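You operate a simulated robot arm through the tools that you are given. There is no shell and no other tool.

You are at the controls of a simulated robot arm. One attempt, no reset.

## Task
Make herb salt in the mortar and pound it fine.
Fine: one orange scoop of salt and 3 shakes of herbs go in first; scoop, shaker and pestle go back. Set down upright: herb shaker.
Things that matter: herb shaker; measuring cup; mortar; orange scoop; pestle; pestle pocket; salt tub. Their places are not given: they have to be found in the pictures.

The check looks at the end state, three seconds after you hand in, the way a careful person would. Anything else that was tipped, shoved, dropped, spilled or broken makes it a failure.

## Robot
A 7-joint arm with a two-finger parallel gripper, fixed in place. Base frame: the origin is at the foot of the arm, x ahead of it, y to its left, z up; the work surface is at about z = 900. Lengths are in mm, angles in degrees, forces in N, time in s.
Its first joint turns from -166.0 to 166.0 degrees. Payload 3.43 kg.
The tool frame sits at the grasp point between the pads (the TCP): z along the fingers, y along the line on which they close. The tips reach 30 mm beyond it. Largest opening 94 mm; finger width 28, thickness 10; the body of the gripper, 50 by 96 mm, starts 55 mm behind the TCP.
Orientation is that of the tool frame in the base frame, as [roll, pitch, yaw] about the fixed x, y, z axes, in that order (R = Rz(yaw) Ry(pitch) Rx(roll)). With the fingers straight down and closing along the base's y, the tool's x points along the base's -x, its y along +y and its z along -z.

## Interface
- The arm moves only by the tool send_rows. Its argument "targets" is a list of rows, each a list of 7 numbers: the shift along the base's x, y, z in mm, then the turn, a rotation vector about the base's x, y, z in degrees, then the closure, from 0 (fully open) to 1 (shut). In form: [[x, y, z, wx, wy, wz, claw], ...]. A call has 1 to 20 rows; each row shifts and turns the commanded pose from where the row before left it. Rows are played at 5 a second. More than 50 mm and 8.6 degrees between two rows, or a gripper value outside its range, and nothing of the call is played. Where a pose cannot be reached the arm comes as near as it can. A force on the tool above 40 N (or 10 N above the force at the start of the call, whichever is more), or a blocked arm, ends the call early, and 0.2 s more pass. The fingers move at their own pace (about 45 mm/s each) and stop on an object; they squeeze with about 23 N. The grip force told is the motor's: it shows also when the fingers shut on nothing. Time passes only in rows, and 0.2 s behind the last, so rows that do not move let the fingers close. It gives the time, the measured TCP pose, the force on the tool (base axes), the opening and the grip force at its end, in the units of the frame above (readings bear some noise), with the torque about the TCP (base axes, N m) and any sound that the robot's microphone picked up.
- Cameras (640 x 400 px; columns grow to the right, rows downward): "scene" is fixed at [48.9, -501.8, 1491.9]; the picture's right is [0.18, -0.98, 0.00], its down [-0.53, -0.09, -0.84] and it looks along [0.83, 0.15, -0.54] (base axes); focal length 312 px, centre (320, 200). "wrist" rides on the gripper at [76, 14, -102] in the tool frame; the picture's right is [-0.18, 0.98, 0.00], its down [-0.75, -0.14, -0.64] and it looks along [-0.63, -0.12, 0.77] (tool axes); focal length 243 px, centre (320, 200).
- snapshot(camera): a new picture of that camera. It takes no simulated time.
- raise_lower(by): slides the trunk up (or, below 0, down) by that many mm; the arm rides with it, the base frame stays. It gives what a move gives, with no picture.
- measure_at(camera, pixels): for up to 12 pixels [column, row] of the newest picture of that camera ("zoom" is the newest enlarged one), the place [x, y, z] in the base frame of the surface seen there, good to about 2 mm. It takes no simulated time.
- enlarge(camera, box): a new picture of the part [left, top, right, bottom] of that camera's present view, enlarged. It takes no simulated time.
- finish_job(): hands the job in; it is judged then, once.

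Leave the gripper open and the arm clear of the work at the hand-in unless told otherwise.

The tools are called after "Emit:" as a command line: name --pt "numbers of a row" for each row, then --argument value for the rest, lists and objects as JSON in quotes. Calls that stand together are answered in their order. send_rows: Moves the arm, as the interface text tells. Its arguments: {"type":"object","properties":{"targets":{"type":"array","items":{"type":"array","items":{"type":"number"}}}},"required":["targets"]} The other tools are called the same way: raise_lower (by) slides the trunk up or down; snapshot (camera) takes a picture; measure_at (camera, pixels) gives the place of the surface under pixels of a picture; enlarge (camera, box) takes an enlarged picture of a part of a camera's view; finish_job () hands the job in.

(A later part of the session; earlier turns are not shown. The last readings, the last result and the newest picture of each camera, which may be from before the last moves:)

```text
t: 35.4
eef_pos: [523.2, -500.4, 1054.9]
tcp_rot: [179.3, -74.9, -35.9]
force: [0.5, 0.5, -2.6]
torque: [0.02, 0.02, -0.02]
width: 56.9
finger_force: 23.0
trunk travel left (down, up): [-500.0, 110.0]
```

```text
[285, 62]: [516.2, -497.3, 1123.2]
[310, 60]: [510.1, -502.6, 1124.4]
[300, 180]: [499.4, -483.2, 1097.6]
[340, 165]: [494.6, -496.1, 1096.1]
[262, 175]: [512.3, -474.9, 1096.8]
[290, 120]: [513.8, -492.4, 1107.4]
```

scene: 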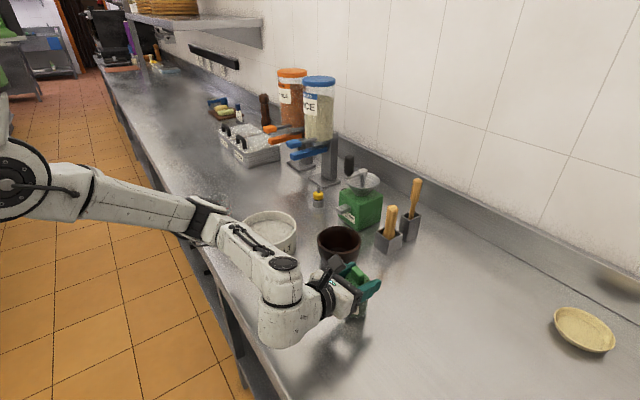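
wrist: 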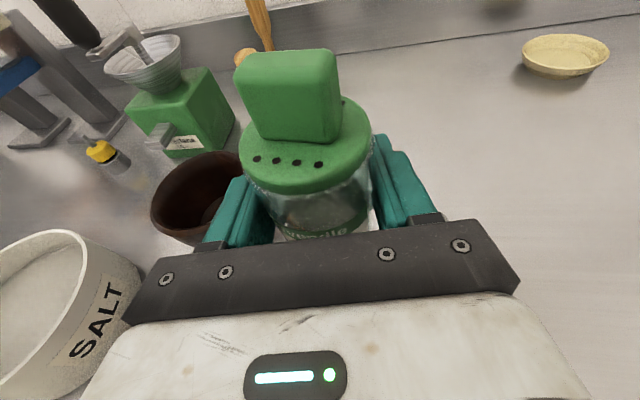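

No slip: the cap stayed 42 mm above the TCP. I carry the shaker upright over the mortar at z about 1110 and level the tool to horizontal.

Emit:
send_rows --pt "10 4 25 0 0 0 1" --pt "30 10 20 0 0 0 1" --pt "30 10 10 0 0 0 1" --pt "30 10 0 0 0 0 1" --pt "30 10 0 0 0 0 1" --pt "30 9 0 0 0 0 1" --pt "0 0 0 -4.48 -6.0 0 1" --pt "0 0 0 -4.48 -6.0 0 1" --pt "0 0 0 0 0 0 1"

Emit:
snapshot --camera "scene"

Emit:
snapshot --camera "wrist"

```text
t: 37.4
eef_pos: [683.1, -444.4, 1109.3]
tcp_rot: [122.1, -89.6, 21.2]
force: [-0.4, 0.0, -1.6]
torque: [0.01, -0.01, 0.0]
width: 57.0
finger_force: 22.8
trunk travel left (down, up): [-500.0, 110.0]
```

```text
taken
```

scene: 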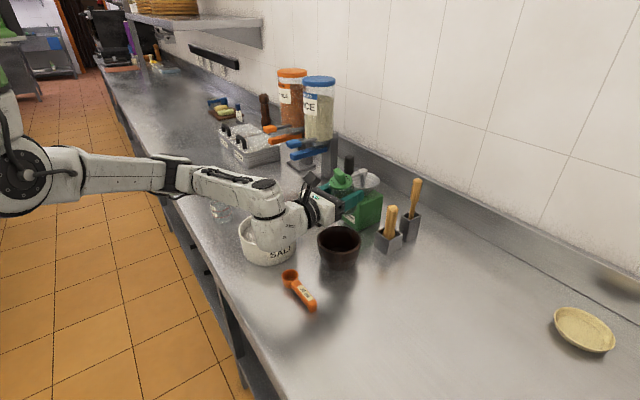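

```text
taken
```

wrist: 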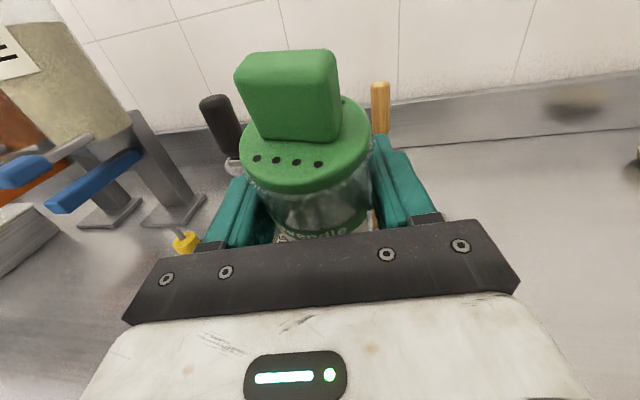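

Tool is level and the shaker is over the mortar. Now the first half of the roll (about 85°), shifting sideways so the cap stays over the mortar.

Emit:
send_rows --pt "-3.6 -4.84 0 -6.857 5.104 0 1" --pt "-3.52 -4.73 0 -6.857 5.104 0 1" --pt "-3.37 -4.52 0 -6.857 5.104 0 1" --pt "-3.13 -4.21 0 -6.857 5.104 0 1" --pt "-2.83 -3.8 0 -6.857 5.104 0 1" --pt "-2.46 -3.31 0 -6.857 5.104 0 1" --pt "-2.04 -2.74 0 -6.857 5.104 0 1" --pt "-1.58 -2.12 0 -6.857 5.104 0 1" --pt "-1.07 -1.44 0 -6.857 5.104 0 1" --pt "-0.55 -0.74 0 -6.857 5.104 0 1"

Emit:
snapshot --camera "scene"

Emit:
snapshot --camera "wrist"

```text
t: 39.6
eef_pos: [658.1, -475.8, 1111.3]
tcp_rot: [90.1, -4.2, 53.2]
force: [1.5, 0.3, -1.9]
torque: [0.03, 0.01, -0.01]
width: 56.7
finger_force: 23.2
trunk travel left (down, up): [-500.0, 110.0]
```

```text
taken
```

scene: 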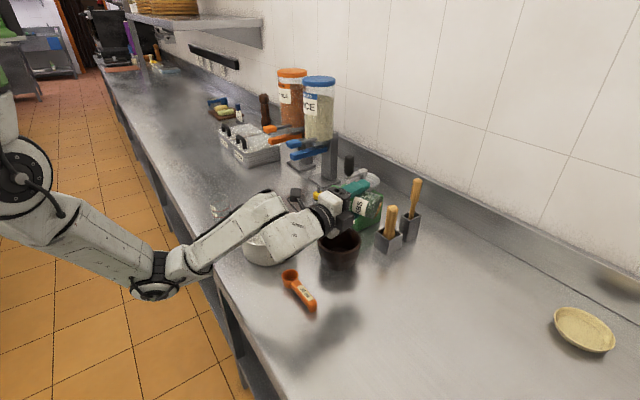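

```text
taken
```

wrist: 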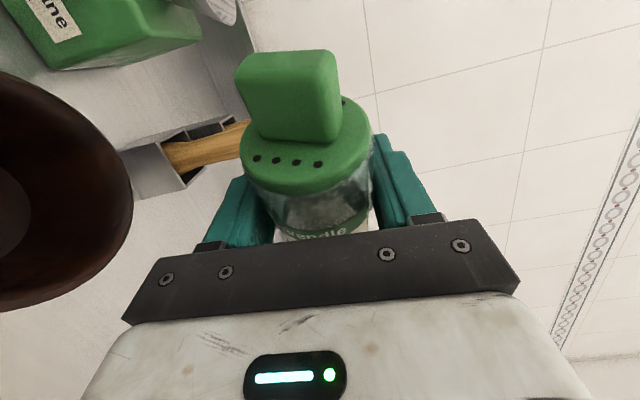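

The elbow has swung down over the counter's front edge during the roll. I check the forearm's clearance to the tub and counter.

Emit:
measure_at --camera "scene" --pixels '[[155, 290], [150, 260], [185, 272], [210, 255], [245, 235], [270, 250], [290, 255], [265, 215], [190, 250], [80, 240], [130, 295], [205, 265]]'

Emit:
enlarge --camera "scene" --box '[130, 160, 400, 320]'

```text
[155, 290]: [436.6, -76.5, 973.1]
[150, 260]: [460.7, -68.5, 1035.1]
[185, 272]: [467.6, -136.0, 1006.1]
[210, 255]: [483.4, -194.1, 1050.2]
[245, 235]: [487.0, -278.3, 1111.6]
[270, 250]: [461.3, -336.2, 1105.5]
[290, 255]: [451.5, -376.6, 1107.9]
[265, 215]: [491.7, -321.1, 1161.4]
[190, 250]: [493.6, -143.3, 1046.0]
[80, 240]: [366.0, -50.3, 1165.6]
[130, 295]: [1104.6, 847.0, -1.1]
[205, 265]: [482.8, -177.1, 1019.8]
```

```text
2.37 times, centred on (265, 240) of scene
```

zoom: 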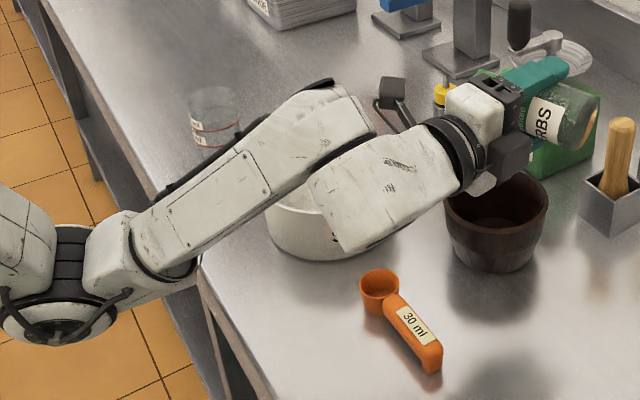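

The elbow hangs at z≈970 just off the counter's edge, and more roll could bring it lower. I raise the trunk by its remaining 110 mm to lift the whole arm before continuing.

Emit:
raise_lower --by 110

Emit:
snapshot --camera "scene"

```text
t: 41.0
eef_pos: [660.1, -477.8, 1221.2]
tcp_rot: [90.1, -4.3, 53.2]
force: [-0.6, 1.2, -2.3]
torque: [0.01, 0.0, 0.03]
width: 56.5
finger_force: 22.6
trunk travel left (down, up): [-610.0, 0.0]
```

```text
taken
```

scene: 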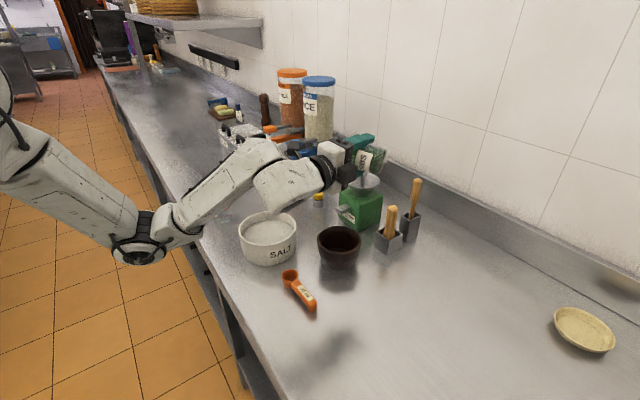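

Elbow now about 110 mm higher. I continue the roll in two parts, watching the elbow.

Emit:
send_rows --pt "0 0 0 -6.857 5.104 0 1" --pt "0.52 0.7 0 -6.857 5.104 0 1" --pt "1.05 1.41 0 -6.857 5.104 0 1" --pt "1.55 2.08 0 -6.857 5.104 0 1" --pt "2.02 2.71 0 -6.857 5.104 0 1"

Emit:
snapshot --camera "scene"

```text
t: 42.2
eef_pos: [664.7, -470.3, 1222.0]
tcp_rot: [89.9, 38.6, 53.1]
force: [-1.1, -0.2, -1.0]
torque: [-0.01, -0.02, -0.03]
width: 56.7
finger_force: 22.4
trunk travel left (down, up): [-610.0, 0.0]
```

```text
taken
```

scene: 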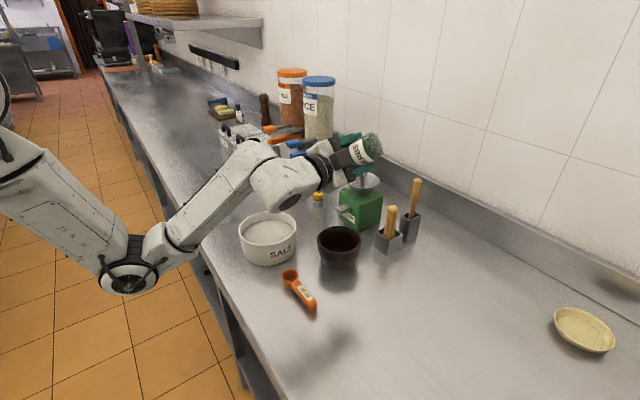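

The elbow moved down a little. I check its height before the last part of the roll.

Emit:
measure_at --camera "scene" --pixels '[[125, 278], [130, 260], [170, 250], [195, 225], [270, 185], [100, 240]]'

Emit:
send_rows --pt "2.44 3.28 0 -6.857 5.104 0 1" --pt "2.81 3.78 0 -6.857 5.104 0 1" --pt "3.12 4.19 0 -6.857 5.104 0 1"

Emit:
snapshot --camera "scene"

```text
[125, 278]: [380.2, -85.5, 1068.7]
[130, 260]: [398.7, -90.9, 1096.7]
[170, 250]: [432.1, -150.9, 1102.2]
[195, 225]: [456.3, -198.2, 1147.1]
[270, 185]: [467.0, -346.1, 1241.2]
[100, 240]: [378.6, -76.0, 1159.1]
```

```text
t: 43.0
eef_pos: [672.5, -458.5, 1221.2]
tcp_rot: [89.7, 64.2, 53.0]
force: [-0.8, 0.5, -2.0]
torque: [-0.01, 0.03, -0.03]
width: 56.6
finger_force: 22.6
trunk travel left (down, up): [-610.0, 0.0]
```

```text
taken
```

scene: 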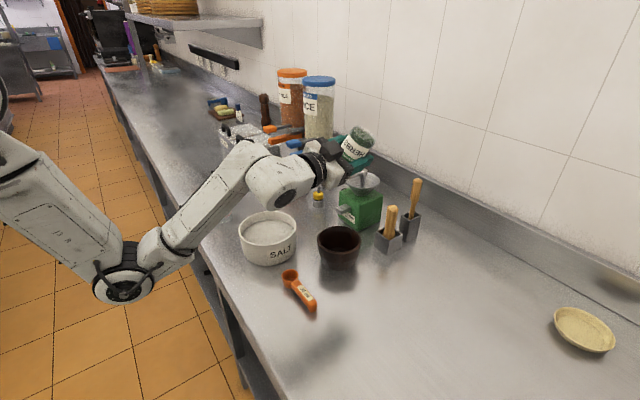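

Finishing the roll to full inversion (3 more rows).

Emit:
send_rows --pt "3.35 4.51 0 -6.857 5.104 0 1" --pt "3.52 4.72 0 -6.857 5.104 0 1" --pt "3.6 4.84 0 -6.857 5.104 0 1" --pt "0 0 0 0 0 0 1"

Emit:
snapshot --camera "scene"

Emit:
snapshot --camera "wrist"

Emit:
measure_at --camera "scene" --pixels '[[110, 300], [120, 275], [150, 250], [190, 210], [214, 290], [250, 370], [190, 245], [340, 235]]'

```text
t: 44.0
eef_pos: [682.0, -445.3, 1220.9]
tcp_rot: [37.8, 89.9, 1.0]
force: [0.1, -0.2, -2.1]
torque: [-0.03, 0.01, 0.03]
width: 56.5
finger_force: 23.3
trunk travel left (down, up): [-610.0, 0.0]
```

```text
taken
```

scene: 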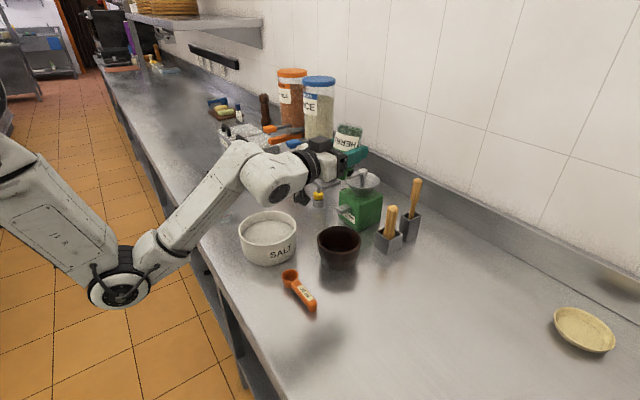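

```text
taken
```

wrist: 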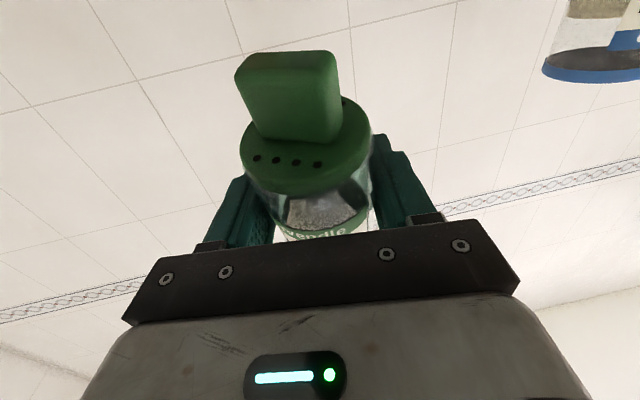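

```text
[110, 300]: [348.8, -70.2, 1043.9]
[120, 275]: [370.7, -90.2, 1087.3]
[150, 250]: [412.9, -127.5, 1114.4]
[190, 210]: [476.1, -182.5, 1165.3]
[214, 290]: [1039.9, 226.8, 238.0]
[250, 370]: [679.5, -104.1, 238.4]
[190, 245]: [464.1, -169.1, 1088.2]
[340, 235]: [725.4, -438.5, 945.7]
```

Fully inverted; herbs are visible against the cap inside the bottle. Let me check the counter's front edge position versus the elbow before lowering.

Emit:
measure_at --camera "scene" --pixels '[[222, 300], [226, 300], [232, 300], [238, 330], [242, 330], [205, 265], [210, 265], [255, 365], [262, 365], [339, 245]]'

Emit:
enlarge --camera "scene" --box '[300, 210, 380, 280]'

```text
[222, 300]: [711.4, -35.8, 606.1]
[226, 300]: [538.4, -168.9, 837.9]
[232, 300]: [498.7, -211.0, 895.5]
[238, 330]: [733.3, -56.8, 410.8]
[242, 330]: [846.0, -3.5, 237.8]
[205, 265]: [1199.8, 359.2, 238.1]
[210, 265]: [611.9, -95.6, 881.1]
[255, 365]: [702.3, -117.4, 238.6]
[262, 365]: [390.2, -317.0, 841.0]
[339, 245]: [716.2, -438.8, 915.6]
```

```text
5.71 times, centred on (340, 245) of scene
```

zoom: 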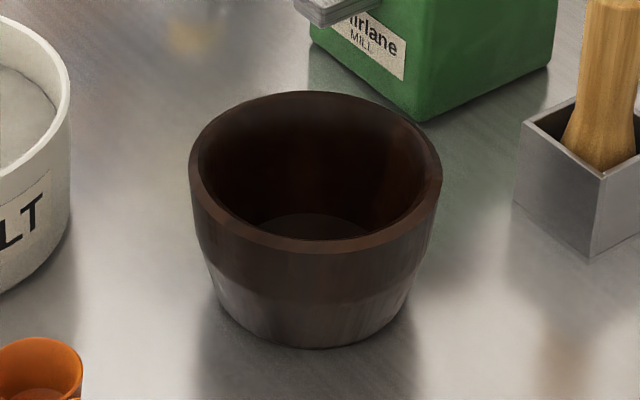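

The counter edge runs diagonally (x−y≈708), and the elbow is about 175 mm outside it, so it is free to drop. The mortar is still empty. I lower the inverted shaker to just above the mortar.

Emit:
send_rows --pt "0 0 -30 0 0 0 1" --pt "0 0 -30 0 0 0 1" --pt "0 0 -30 0 0 0 1" --pt "0 0 -25 0 0 0 1" --pt "0 0 0 0 0 0 1"

Emit:
snapshot --camera "scene"

Emit:
enlarge --camera "scene" --box '[270, 140, 420, 290]'

```text
t: 45.2
eef_pos: [680.5, -443.3, 1105.2]
tcp_rot: [51.3, 89.7, 14.8]
force: [0.3, -0.1, -1.6]
torque: [0.03, 0.0, 0.02]
width: 56.8
finger_force: 22.8
trunk travel left (down, up): [-610.0, 0.0]
```

```text
taken
```

scene: 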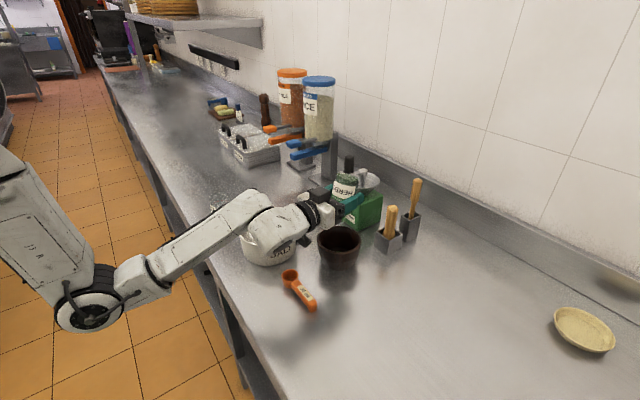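

```text
2.67 times, centred on (345, 215) of scene
```

zoom: 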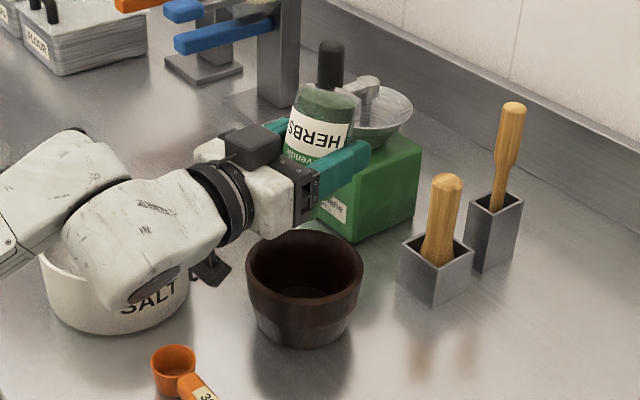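

Inverted shaker is at (345,190). Before lowering further I check the wrist's and camera bracket's underside against the tub and mortar.

Emit:
measure_at --camera "scene" --pixels '[[280, 252], [265, 250], [295, 245], [305, 238], [348, 243], [342, 243], [350, 246], [343, 202], [300, 240], [255, 240]]'

Emit:
snapshot --camera "wrist"

```text
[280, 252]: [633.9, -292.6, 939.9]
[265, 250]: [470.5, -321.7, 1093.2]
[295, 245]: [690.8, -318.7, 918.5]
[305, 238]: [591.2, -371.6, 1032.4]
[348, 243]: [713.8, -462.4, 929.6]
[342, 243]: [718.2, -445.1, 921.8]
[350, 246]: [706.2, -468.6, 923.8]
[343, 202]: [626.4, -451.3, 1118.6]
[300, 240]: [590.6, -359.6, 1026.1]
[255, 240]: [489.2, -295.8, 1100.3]
```

```text
taken
```

wrist: 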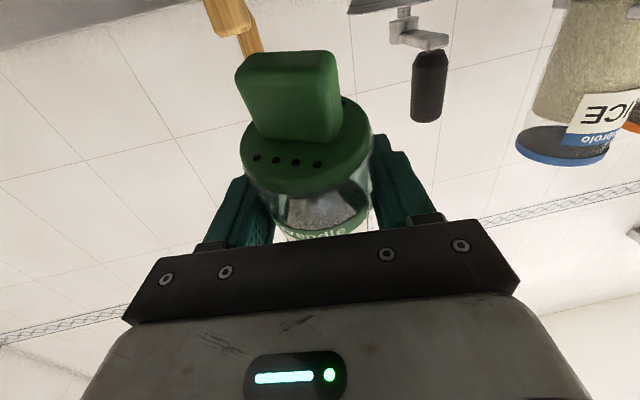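

Clearances fine. I measure the cap's position in this view to centre it over the mortar.

Emit:
measure_at --camera "wrist" --pixels '[[256, 158], [276, 160], [297, 162], [318, 164], [285, 60], [300, 80], [300, 182], [350, 150]]'

```text
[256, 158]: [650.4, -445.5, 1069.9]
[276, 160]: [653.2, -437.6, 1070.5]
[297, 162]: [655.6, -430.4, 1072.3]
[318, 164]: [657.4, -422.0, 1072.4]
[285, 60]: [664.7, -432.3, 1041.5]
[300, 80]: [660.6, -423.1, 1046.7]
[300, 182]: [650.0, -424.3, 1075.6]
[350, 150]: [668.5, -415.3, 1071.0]
```

The cap's centre is near (669,-435), about 7 mm off the mortar's centre. I shift by (5,-4) and lower 50 mm so the fin sits just above the rim.

Emit:
send_rows --pt "3 -2 -25 0 0 0 1" --pt "2 -2 -25 0 0 0 1" --pt "0 0 0 0 0 0 1"

Emit:
snapshot --camera "scene"

Emit:
enlarge --camera "scene" --box '[280, 170, 400, 290]'

```text
t: 46.0
eef_pos: [686.3, -449.9, 1055.4]
tcp_rot: [50.8, 89.7, 14.1]
force: [-1.2, -0.3, -1.9]
torque: [-0.03, -0.01, 0.0]
width: 56.3
finger_force: 23.8
trunk travel left (down, up): [-610.0, 0.0]
```

```text
taken
```

scene: 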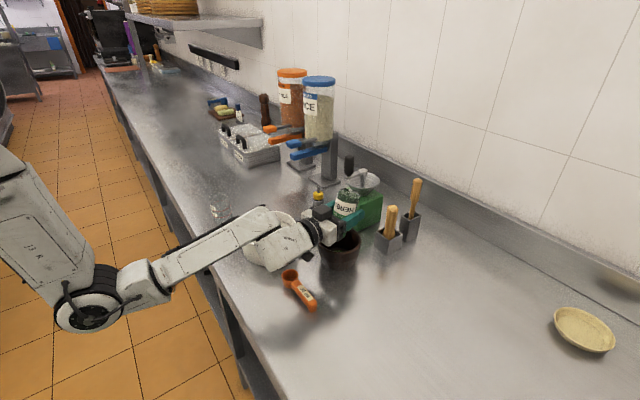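

```text
3.33 times, centred on (340, 230) of scene
```

zoom: 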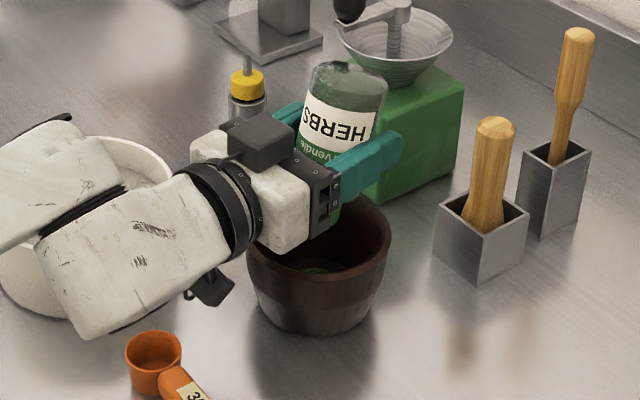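

There's a greenish patch inside the mortar at zoom (315,268). I enlarge to tell whether it's fallen herbs or the fin.

Emit:
enlarge --camera "scene" --box '[315, 215, 365, 265]'

Emit:
measure_at --camera "zoom" --pixels '[[320, 250], [260, 200], [300, 220], [400, 200], [340, 180], [330, 280]]'

```text
8.00 times, centred on (340, 240) of scene
```

zoom: 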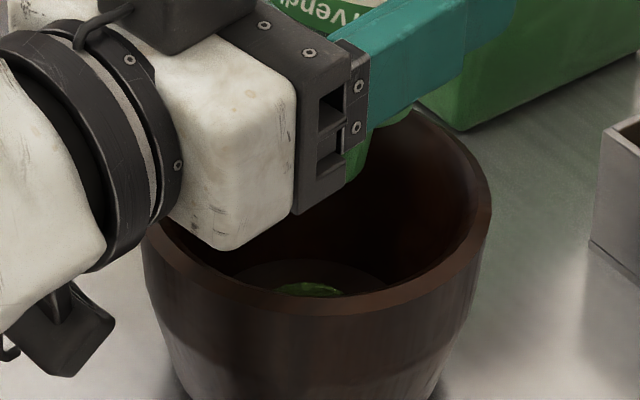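

```text
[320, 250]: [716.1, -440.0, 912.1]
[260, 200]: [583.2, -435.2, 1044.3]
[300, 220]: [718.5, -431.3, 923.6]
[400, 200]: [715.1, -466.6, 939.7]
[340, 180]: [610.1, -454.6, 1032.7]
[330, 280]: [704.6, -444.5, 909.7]
```

A small green pile lies on the mortar floor: some herbs came out during the lowering. I hold still briefly to see if it trickles by itself, comparing the pile afterwards.

Emit:
send_rows --pt "0 0 0 0 0 0 1" --pt "0 0 0 0 0 0 1" --pt "0 0 0 0 0 0 1"

Emit:
enlarge --camera "scene" --box '[325, 240, 355, 260]'

```text
t: 46.8
eef_pos: [685.2, -448.2, 1056.0]
tcp_rot: [51.9, 89.6, 15.4]
force: [0.0, -0.1, -2.5]
torque: [-0.01, 0.02, -0.04]
width: 56.4
finger_force: 23.4
trunk travel left (down, up): [-610.0, 0.0]
```

```text
16.00 times, centred on (340, 250) of scene
```

zoom: 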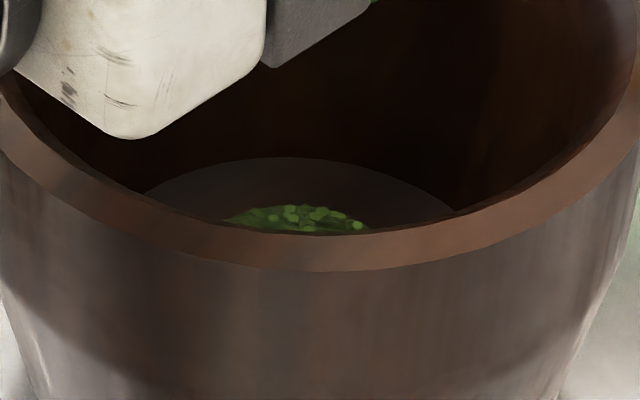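

No trickle (pile unchanged, 140 px wide in this zoom). I raise slowly by 50 mm to see whether slow motion releases anything.

Emit:
send_rows --pt "0 0 3 0 0 0 1" --pt "0 0 4 0 0 0 1" --pt "0 0 5 0 0 0 1" --pt "0 0 5 0 0 0 1" --pt "0 0 5 0 0 0 1" --pt "0 0 5 0 0 0 1" --pt "0 0 5 0 0 0 1" --pt "0 0 5 0 0 0 1" --pt "0 0 4 0 0 0 1" --pt "0 0 3 0 0 0 1" --pt "0 0 2 0 0 0 1" --pt "0 0 0 0 0 0 1"

Emit:
enlarge --camera "scene" --box '[325, 240, 355, 260]'

```text
t: 49.4
eef_pos: [687.8, -447.2, 1102.1]
tcp_rot: [55.2, 89.8, 18.6]
force: [-0.7, 0.1, -1.8]
torque: [-0.03, -0.01, 0.0]
width: 56.4
finger_force: 22.8
trunk travel left (down, up): [-610.0, 0.0]
```

```text
16.00 times, centred on (340, 250) of scene
```

zoom: 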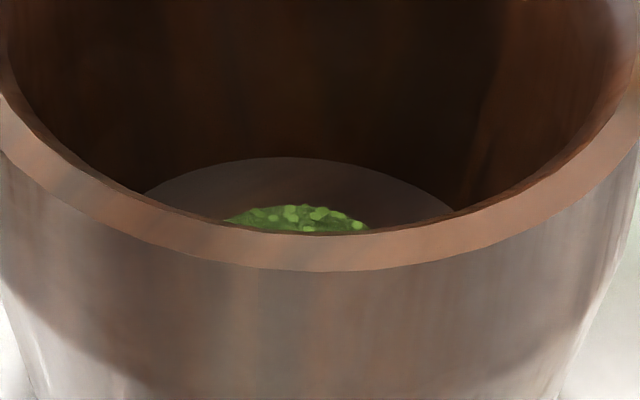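

The pile is unchanged by the slow raise. Now one deliberate shake: a quick 50 mm drop and stop, then compare the pile.

Emit:
send_rows --pt "-1 0 -25 0 0 0 1" --pt "0 -1 -25 0 0 0 1" --pt "0 0 0 0 0 0 1" --pt "0 0 0 0 0 0 1"

Emit:
enlarge --camera "scene" --box '[325, 240, 355, 260]'

```text
t: 50.4
eef_pos: [687.2, -448.9, 1052.3]
tcp_rot: [52.7, 89.8, 16.1]
force: [0.4, 0.1, -2.0]
torque: [-0.02, 0.01, -0.02]
width: 56.4
finger_force: 23.0
trunk travel left (down, up): [-610.0, 0.0]
```

```text
16.00 times, centred on (340, 250) of scene
```

zoom: 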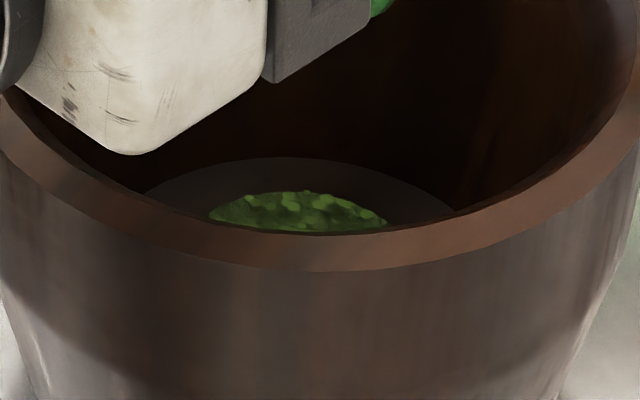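

The pile grew clearly with that shake. I need to know how many shakes it now holds, so I measure the pile's surface and look around the mortar for strays.

Emit:
measure_at --camera "zoom" --pixels '[[300, 195], [300, 205], [300, 215], [300, 228], [215, 218], [240, 215], [360, 215], [380, 222], [300, 180], [300, 165], [200, 190], [400, 190]]'

Emit:
enlarge --camera "scene" --box '[290, 200, 410, 300]'

```text
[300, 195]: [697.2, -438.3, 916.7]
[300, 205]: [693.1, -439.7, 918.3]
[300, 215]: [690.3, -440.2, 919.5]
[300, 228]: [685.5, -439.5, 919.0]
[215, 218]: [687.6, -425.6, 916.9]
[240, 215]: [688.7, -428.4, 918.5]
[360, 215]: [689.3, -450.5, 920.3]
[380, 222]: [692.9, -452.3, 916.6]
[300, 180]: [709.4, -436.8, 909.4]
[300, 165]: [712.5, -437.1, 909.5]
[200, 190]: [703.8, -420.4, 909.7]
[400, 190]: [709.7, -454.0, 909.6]
```

```text
4.00 times, centred on (350, 250) of scene
```

zoom: 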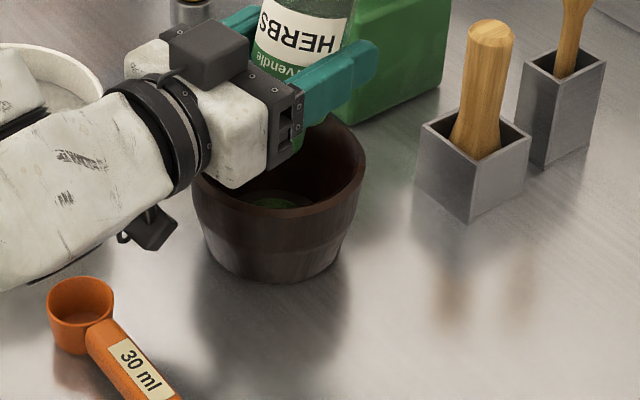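

The herb mound shows in the zoom; I sample more of its surface to fix its size (a fresh zoom of the same area).

Emit:
enlarge --camera "scene" --box '[330, 246, 348, 258]'

Emit:
measure_at --camera "zoom" --pixels '[[180, 110], [220, 110], [260, 110], [300, 110], [340, 110], [200, 130], [240, 130], [280, 130], [320, 130], [360, 130], [250, 80], [300, 80]]'

```text
16.00 times, centred on (339, 252) of scene
```

zoom: 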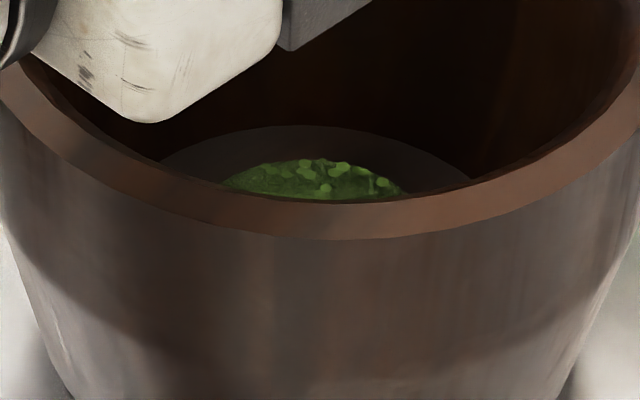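

```text
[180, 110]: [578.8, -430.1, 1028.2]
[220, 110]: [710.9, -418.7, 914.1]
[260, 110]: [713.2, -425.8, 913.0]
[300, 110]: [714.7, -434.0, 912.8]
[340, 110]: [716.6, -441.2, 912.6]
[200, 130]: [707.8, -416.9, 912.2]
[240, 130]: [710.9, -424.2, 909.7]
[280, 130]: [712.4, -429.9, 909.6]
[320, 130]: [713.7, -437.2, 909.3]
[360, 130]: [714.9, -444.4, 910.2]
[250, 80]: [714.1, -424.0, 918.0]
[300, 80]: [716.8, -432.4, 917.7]
```

I sample the mound itself in this zoom (rows 163–198).

Emit:
measure_at --camera "zoom" --pixels '[[316, 161], [316, 166], [316, 172], [316, 178], [316, 184], [316, 190], [316, 196], [300, 196], [280, 196], [335, 196], [355, 196], [375, 194]]'

Emit:
measure_at --camera "zoom" --pixels '[[230, 184], [245, 184], [260, 184], [275, 184], [290, 184], [305, 184], [330, 184], [345, 184], [360, 184], [375, 184], [390, 186], [400, 190]]'

```text
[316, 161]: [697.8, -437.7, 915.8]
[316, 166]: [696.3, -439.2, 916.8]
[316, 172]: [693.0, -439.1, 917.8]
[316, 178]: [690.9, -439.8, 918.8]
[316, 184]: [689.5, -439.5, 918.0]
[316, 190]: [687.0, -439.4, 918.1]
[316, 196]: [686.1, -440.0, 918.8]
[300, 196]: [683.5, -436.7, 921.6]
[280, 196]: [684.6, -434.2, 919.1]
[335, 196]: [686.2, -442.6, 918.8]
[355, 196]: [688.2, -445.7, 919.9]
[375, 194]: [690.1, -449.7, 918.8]
```

```text
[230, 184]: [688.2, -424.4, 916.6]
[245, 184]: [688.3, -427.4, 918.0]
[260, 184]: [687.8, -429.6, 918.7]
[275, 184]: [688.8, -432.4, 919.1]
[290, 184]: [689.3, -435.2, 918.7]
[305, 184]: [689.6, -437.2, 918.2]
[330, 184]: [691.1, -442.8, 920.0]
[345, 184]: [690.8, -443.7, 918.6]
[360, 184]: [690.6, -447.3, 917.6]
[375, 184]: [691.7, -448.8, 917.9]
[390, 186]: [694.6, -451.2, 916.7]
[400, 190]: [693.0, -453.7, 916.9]
```

The evidence suggests the mound grew by about half its volume, i.e. that the three quick stops while inverted each released one shake; but I want a proper look from above before deciding. I raise slowly (no jerks) so I can roll the shaker upright and inspect the mortar with the wrist camera.

Emit:
send_rows --pt "0 0 2 0 0 0 1" --pt "0 0 4 0 0 0 1" --pt "0 0 5 0 0 0 1" --pt "0 0 5 0 0 0 1" --pt "0 0 5 0 0 0 1" --pt "0 0 6 0 0 0 1" --pt "0 0 6 0 0 0 1" --pt "0 0 6 0 0 0 1" --pt "0 0 6 0 0 0 1" --pt "0 0 6 0 0 0 1" --pt "0 0 6 0 0 0 1" --pt "0 0 6 0 0 0 1" --pt "0 0 6 0 0 0 1" --pt "0 0 6 0 0 0 1" --pt "0 0 5 0 0 0 1" --pt "0 0 5 0 0 0 1" --pt "0 0 4 0 0 0 1" --pt "0 0 3 0 0 0 1" --pt "0 0 2 0 0 0 1" --pt "0 0 0 0 0 0 1"

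Emit:
enlarge --camera "scene" --box '[325, 240, 355, 260]'

```text
t: 54.6
eef_pos: [686.4, -449.2, 1146.6]
tcp_rot: [50.9, 89.7, 14.2]
force: [0.1, 0.0, -1.9]
torque: [0.02, 0.0, 0.02]
width: 56.0
finger_force: 23.1
trunk travel left (down, up): [-610.0, 0.0]
```

```text
16.00 times, centred on (340, 250) of scene
```

zoom: 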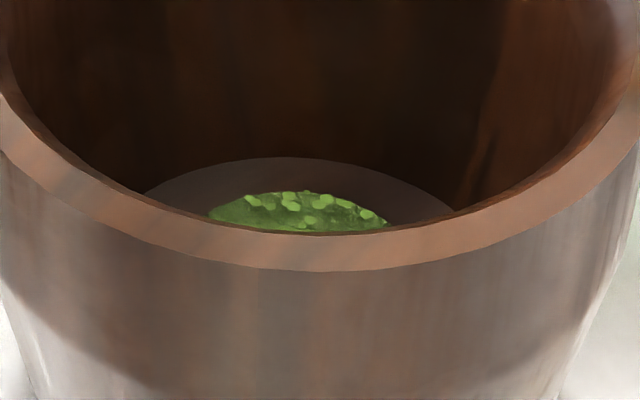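

The mound is unchanged by the slow raise. I roll the shaker back the way it came, gently ramping, first half.

Emit:
send_rows --pt "-1.27 -1.7 0 2.41 -1.79 0 1" --pt "-2.11 -2.83 0 4.01 -2.99 0 1" --pt "-2.9 -3.89 0 5.61 -4.18 0 1" --pt "-3.39 -4.56 0 6.82 -5.07 0 1" --pt "-3.18 -4.27 0 6.82 -5.07 0 1" --pt "-2.9 -3.89 0 6.82 -5.07 0 1" --pt "-2.55 -3.43 0 6.82 -5.07 0 1" --pt "-2.15 -2.89 0 6.82 -5.07 0 1" --pt "-1.7 -2.28 0 6.82 -5.07 0 1" --pt "-1.21 -1.63 0 6.82 -5.07 0 1" --pt "-0.7 -0.94 0 6.82 -5.07 0 1" --pt "-0.17 -0.23 0 6.82 -5.07 0 1"

Emit:
snapshot --camera "scene"

Emit:
snapshot --camera "wrist"

```text
t: 57.2
eef_pos: [662.9, -483.4, 1147.5]
tcp_rot: [90.0, -1.8, 53.2]
force: [-0.4, 0.1, -2.6]
torque: [0.02, 0.02, 0.04]
width: 56.2
finger_force: 23.2
trunk travel left (down, up): [-610.0, 0.0]
```

```text
taken
```

scene: 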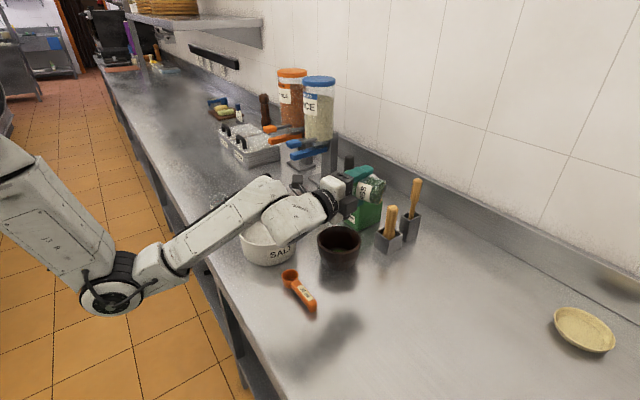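

```text
taken
```

wrist: 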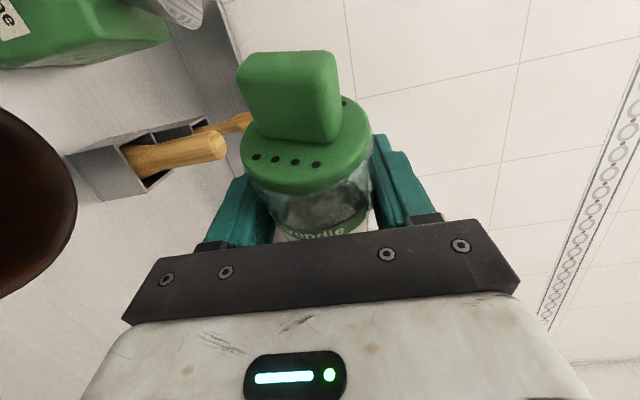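

No slip. I complete the roll to upright.

Emit:
send_rows --pt "0.36 0.49 0 6.82 -5.07 0 1" --pt "0.88 1.19 0 6.82 -5.07 0 1" --pt "1.39 1.87 0 6.82 -5.07 0 1" --pt "1.86 2.5 0 6.82 -5.07 0 1" --pt "2.3 3.09 0 6.82 -5.07 0 1" --pt "2.68 3.6 0 6.82 -5.07 0 1" --pt "3.01 4.04 0 6.82 -5.07 0 1" --pt "3.26 4.38 0 6.82 -5.07 0 1" --pt "3.45 4.63 0 6.82 -5.07 0 1" --pt "2.93 3.93 0 5.61 -4.18 0 1" --pt "2.11 2.84 0 4.01 -2.99 0 1" --pt "0 0 0 0 0 0 1"

Emit:
snapshot --camera "scene"

Emit:
snapshot --camera "wrist"

```text
t: 59.8
eef_pos: [687.8, -448.9, 1145.4]
tcp_rot: [-125.1, -89.6, -91.8]
force: [0.3, -0.3, -2.5]
torque: [0.02, -0.02, 0.03]
width: 55.9
finger_force: 22.9
trunk travel left (down, up): [-610.0, 0.0]
```

```text
taken
```

scene: 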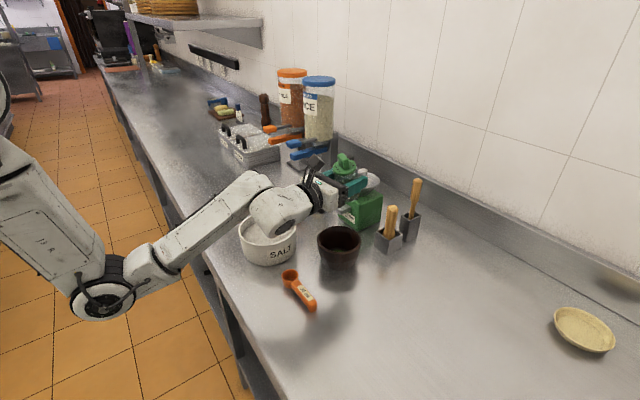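

```text
taken
```

wrist: 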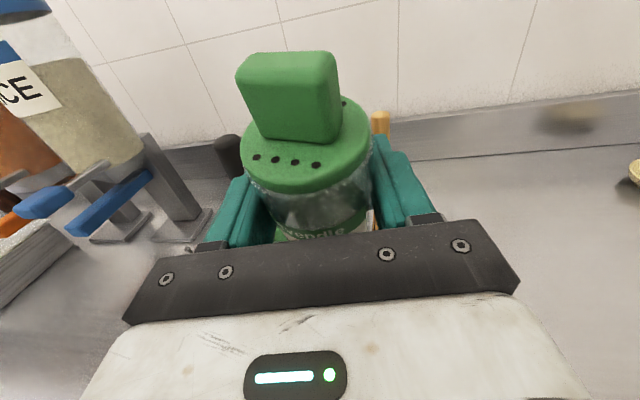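

Upright again. I move the held shaker back and up so the wrist camera can look down into the mortar past it.

Emit:
send_rows --pt "-39 -0.3 14 2.49 3.34 0 1" --pt "-39 -0.3 14 2.49 3.34 0 1" --pt "-39 -0.3 14 2.49 3.34 0 1" --pt "-39 -0.3 14 2.49 3.34 0 1" --pt "-39 -0.3 14 2.49 3.34 0 1" --pt "-38 -0.3 14 2.49 3.34 0 1" --pt "0 0 0 0 0 0 1"

Emit:
snapshot --camera "wrist"

Emit:
snapshot --camera "scene"

```text
t: 61.4
eef_pos: [454.3, -452.5, 1230.9]
tcp_rot: [-179.5, -64.8, -37.2]
force: [0.2, -1.2, -2.4]
torque: [0.03, -0.03, 0.02]
width: 56.2
finger_force: 23.1
trunk travel left (down, up): [-610.0, 0.0]
```

```text
taken
```

wrist: 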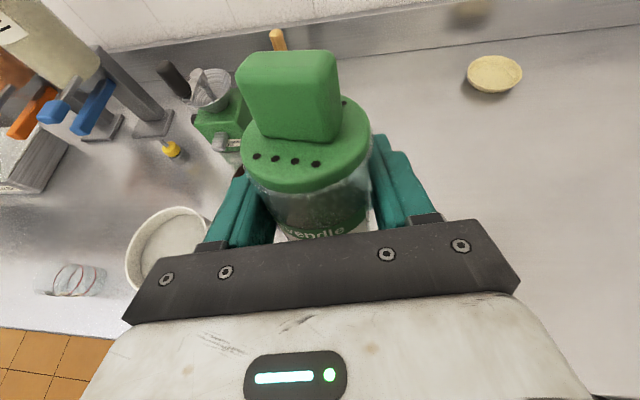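

```text
taken
```

scene: 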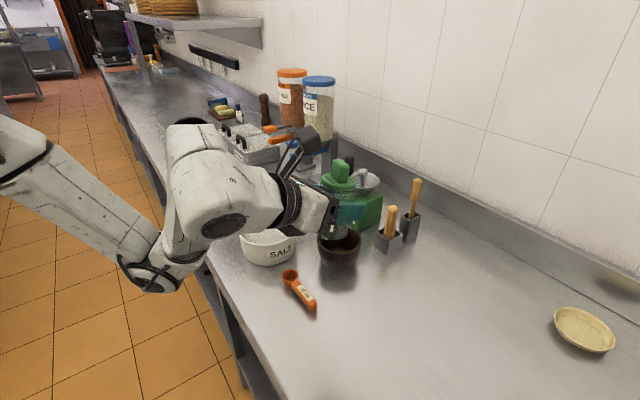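

The mortar is hidden behind the left finger. I sidestep to the right by 100 mm.

Emit:
send_rows --pt "-20 -27 0 0 0 0 1" --pt "-20 -27 0 0 0 0 1" --pt "-20 -27 0 0 0 0 1" --pt "0 0 0 0 0 0 1"

Emit:
snapshot --camera "wrist"

```text
t: 62.4
eef_pos: [393.7, -535.3, 1230.5]
tcp_rot: [-179.5, -64.7, -37.2]
force: [-0.4, -0.2, -1.8]
torque: [0.01, -0.02, -0.03]
width: 56.3
finger_force: 22.8
trunk travel left (down, up): [-610.0, 0.0]
```

```text
taken
```

wrist: 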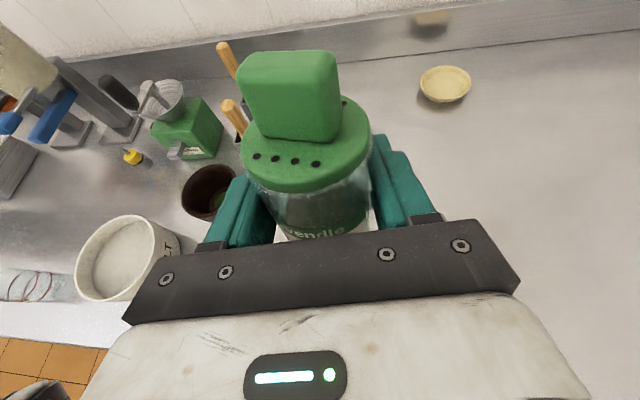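

Almost: the mortar is at (205,190), partly behind the finger. A little more to the right.

Emit:
send_rows --pt "-12 -26 0 0 0 0 1" --pt "-12 -26 0 0 0 0 1" --pt "0 0 0 0 0 0 1"

Emit:
snapshot --camera "wrist"

Emit:
enlarge --camera "wrist" --box '[155, 150, 225, 220]'

```text
t: 63.2
eef_pos: [368.8, -586.2, 1230.1]
tcp_rot: [-179.4, -64.9, -37.2]
force: [-0.2, 0.6, -2.1]
torque: [0.03, -0.01, 0.01]
width: 56.2
finger_force: 22.4
trunk travel left (down, up): [-610.0, 0.0]
```

```text
taken
```

wrist: 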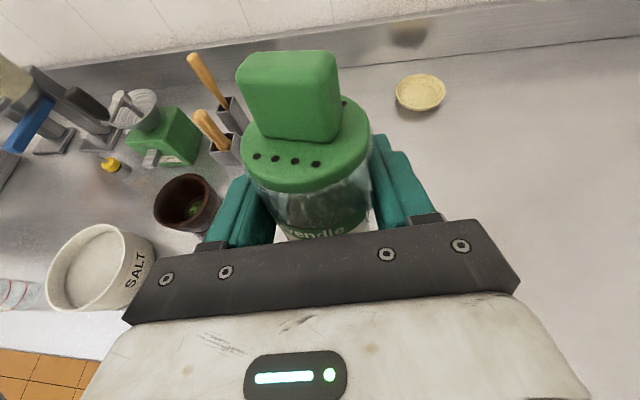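

```text
5.71 times, centred on (190, 185) of wrist
```

zoom: 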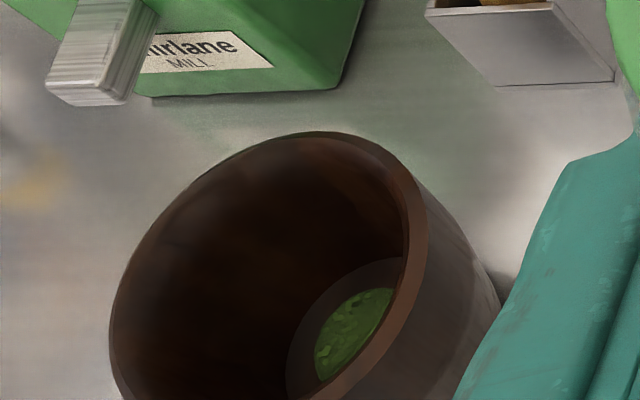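

Now I see the mound from another side. I measure the floor edge and the mound edge here to fix the mound's centre and radius.

Emit:
enlarge --camera "wrist" --box '[178, 190, 210, 222]'

Emit:
measure_at --camera "wrist" --pixels '[[186, 212], [188, 212], [190, 212], [192, 210], [195, 207], [198, 204], [200, 202], [201, 199], [194, 202], [190, 206], [186, 205], [199, 196]]'

```text
12.50 times, centred on (194, 206) of wrist
```

zoom: 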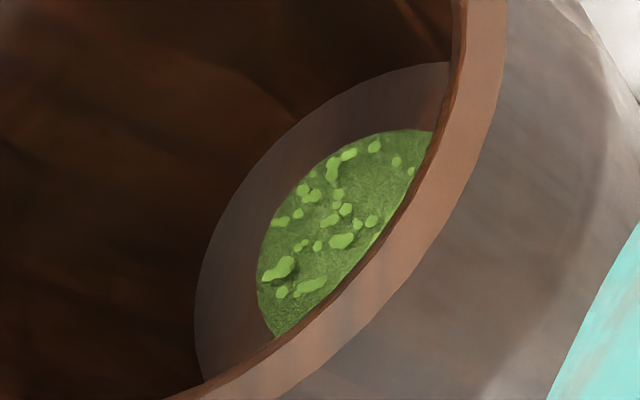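

```text
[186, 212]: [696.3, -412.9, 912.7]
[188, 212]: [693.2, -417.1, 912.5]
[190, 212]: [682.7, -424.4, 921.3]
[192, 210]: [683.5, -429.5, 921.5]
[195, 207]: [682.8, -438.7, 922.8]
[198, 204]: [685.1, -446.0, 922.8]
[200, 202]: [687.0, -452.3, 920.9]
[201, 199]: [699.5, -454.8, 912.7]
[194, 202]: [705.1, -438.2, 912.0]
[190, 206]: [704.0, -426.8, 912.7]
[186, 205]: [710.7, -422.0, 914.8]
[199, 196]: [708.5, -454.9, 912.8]
```

The mound is concentric with the mortar floor, and the growth factor of the last shake (about 1.5 in volume) fits going from two shakes to three. I'll put the shaker back now and check once more after adding salt. First I return above its original spot and restore the grasp orientation.

Emit:
send_rows --pt "25.5 14.6 -10 -1.98 -2.63 0.5 1" --pt "25.5 14.6 -25 -1.98 -2.63 0.5 1" --pt "25.5 14.6 -30 -2.0 -2.64 0.4 1" --pt "25.5 14.6 -30 0 0 0 1" --pt "25.5 14.6 -35 0 0 0 1" --pt "25.5 14.6 -35 0 0 0 1" --pt "0 0 0 0 0 0 1"

Emit:
snapshot --camera "scene"

```text
t: 64.8
eef_pos: [522.5, -498.8, 1066.6]
tcp_rot: [-179.9, -74.7, -35.4]
force: [1.1, -0.1, -1.9]
torque: [-0.01, 0.0, 0.03]
width: 56.1
finger_force: 23.2
trunk travel left (down, up): [-610.0, 0.0]
```

```text
taken
```

scene: 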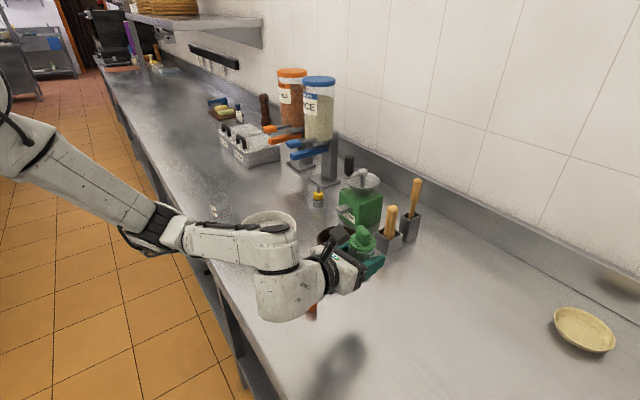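

Orientation is restored to within a degree. I check the elbow and forearm heights before lowering.

Emit:
measure_at --camera "scene" --pixels '[[150, 250], [155, 230], [190, 245], [220, 258], [260, 300], [285, 315], [130, 235], [240, 262]]'

```text
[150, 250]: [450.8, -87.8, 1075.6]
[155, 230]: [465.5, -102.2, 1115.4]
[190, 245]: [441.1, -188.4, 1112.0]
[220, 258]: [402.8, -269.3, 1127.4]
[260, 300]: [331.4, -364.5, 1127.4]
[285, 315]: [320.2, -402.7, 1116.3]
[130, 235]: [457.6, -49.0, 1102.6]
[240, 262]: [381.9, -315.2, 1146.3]
```

All clear and outside the counter edge. I lower the shaker to just above its spot.

Emit:
send_rows --pt "0 0.1 -25 0 0 0 1" --pt "0 0.1 -35 0 0 0 1" --pt "0 0.1 -30 0 0 0 1" --pt "0 0 -13 0 0 0 1" --pt "0 0 -5 0 0 0 1" --pt "0 0 0 0 0 0 1"

Emit:
enlarge --camera "scene" --box '[300, 230, 420, 330]'

```text
t: 66.2
eef_pos: [522.0, -497.5, 958.3]
tcp_rot: [-179.8, -74.7, -35.4]
force: [-0.6, 1.0, -1.8]
torque: [0.03, 0.01, -0.01]
width: 55.9
finger_force: 22.8
trunk travel left (down, up): [-610.0, 0.0]
```

```text
4.00 times, centred on (360, 280) of scene
```

zoom: 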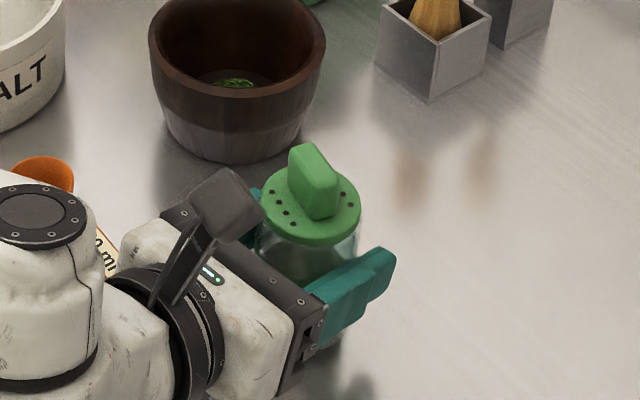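

Still hanging (−1.8 N). I lower in 1–2 mm steps to contact.

Emit:
send_rows --pt "0 -0.5 -2 0 0 0 1" --pt "0 -0.5 -1.5 0 0 0 1" --pt "0 0 -1 0 0 0 1" --pt "0 0 0 0 0 0 1"

```text
t: 67.2
eef_pos: [522.4, -497.1, 952.9]
tcp_rot: [-179.8, -74.8, -35.5]
force: [-0.2, 0.8, -2.6]
torque: [-0.01, 0.0, 0.01]
width: 55.9
finger_force: 23.1
trunk travel left (down, up): [-610.0, 0.0]
```

Not yet touching. A few more 1 mm steps.

Emit:
send_rows --pt "0 0 -1 0 0 0 1" --pt "0 0 -1 0 0 0 1" --pt "0 0 0 0 0 0 1"

Emit:
enlarge --camera "wrist" --box '[200, 30, 440, 250]'

Emit:
measure_at --camera "zoom" --pixels '[[200, 100], [260, 100], [200, 230], [300, 280], [350, 230]]'

```text
t: 68.0
eef_pos: [521.7, -497.6, 953.7]
tcp_rot: [-179.9, -74.8, -35.3]
force: [0.4, 2.6, 10.1]
torque: [0.17, 0.09, -0.02]
width: 55.8
finger_force: 22.8
trunk travel left (down, up): [-610.0, 0.0]
```

```text
1.82 times, centred on (320, 140) of wrist
```

zoom: 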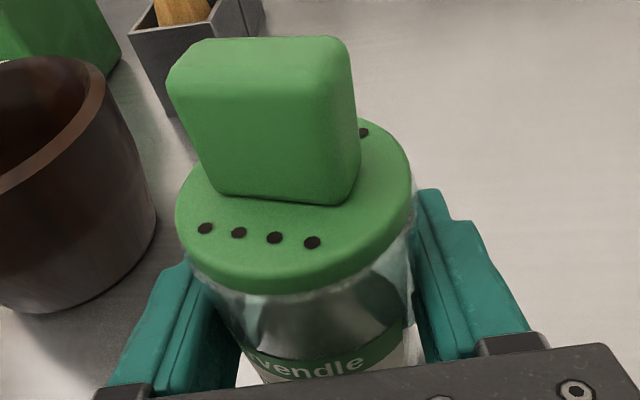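

```text
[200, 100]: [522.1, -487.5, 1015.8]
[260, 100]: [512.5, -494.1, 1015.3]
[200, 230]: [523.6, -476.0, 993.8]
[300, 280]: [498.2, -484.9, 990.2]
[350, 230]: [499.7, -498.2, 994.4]
```

Firm contact: the shaker stands on the counter. I ease off 1 mm, open, and back straight out along the finger direction.

Emit:
send_rows --pt "0 0 1 0 0 0 1" --pt "0 0 0 0 0 0 0" --pt "0 0 0 0 0 0 0" --pt "0 0 0 0 0 0 0" --pt "0 0 0 0 0 0 0" --pt "-9.5 6.7 3 0 0 0 0" --pt "-18.9 13.4 6.3 0 0 0 0" --pt "-18.9 13.4 6.3 0 0 0 0" --pt "-18.9 13.4 6.3 0 0 0 0" --pt "-18.9 13.4 6.3 0 0 0 0" --pt "-18.9 13.4 10 0 0 0 0" --pt "0 0 0 0 0 0 0"

Emit:
snapshot --camera "wrist"

Emit:
enlarge --camera "scene" --box '[260, 210, 420, 340]'

```text
t: 70.6
eef_pos: [418.5, -424.9, 991.2]
tcp_rot: [-179.8, -74.7, -35.4]
force: [-0.4, -0.8, 0.7]
torque: [0.02, 0.0, 0.0]
width: 93.9
finger_force: 0.0
trunk travel left (down, up): [-610.0, 0.0]
```

```text
taken
```

wrist: 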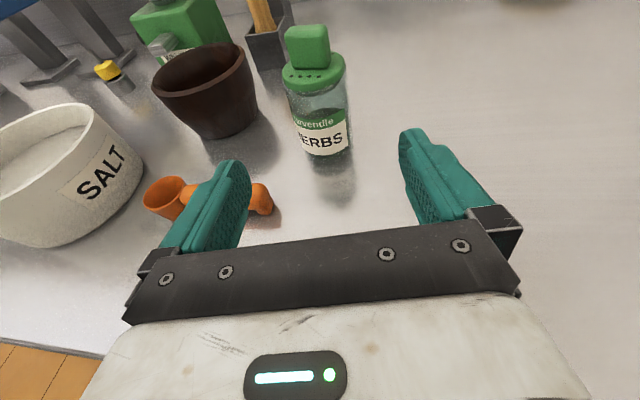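

```text
3.08 times, centred on (340, 275) of scene
```

zoom: 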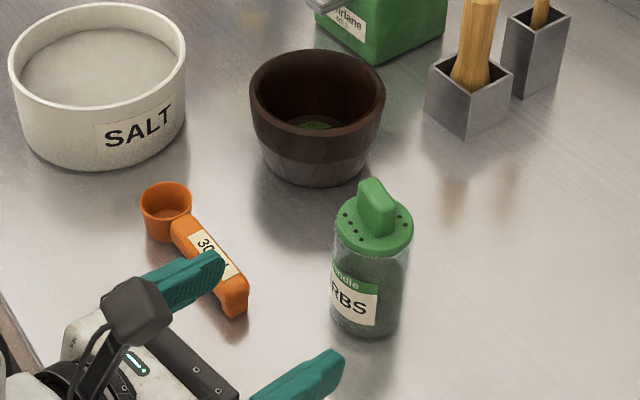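

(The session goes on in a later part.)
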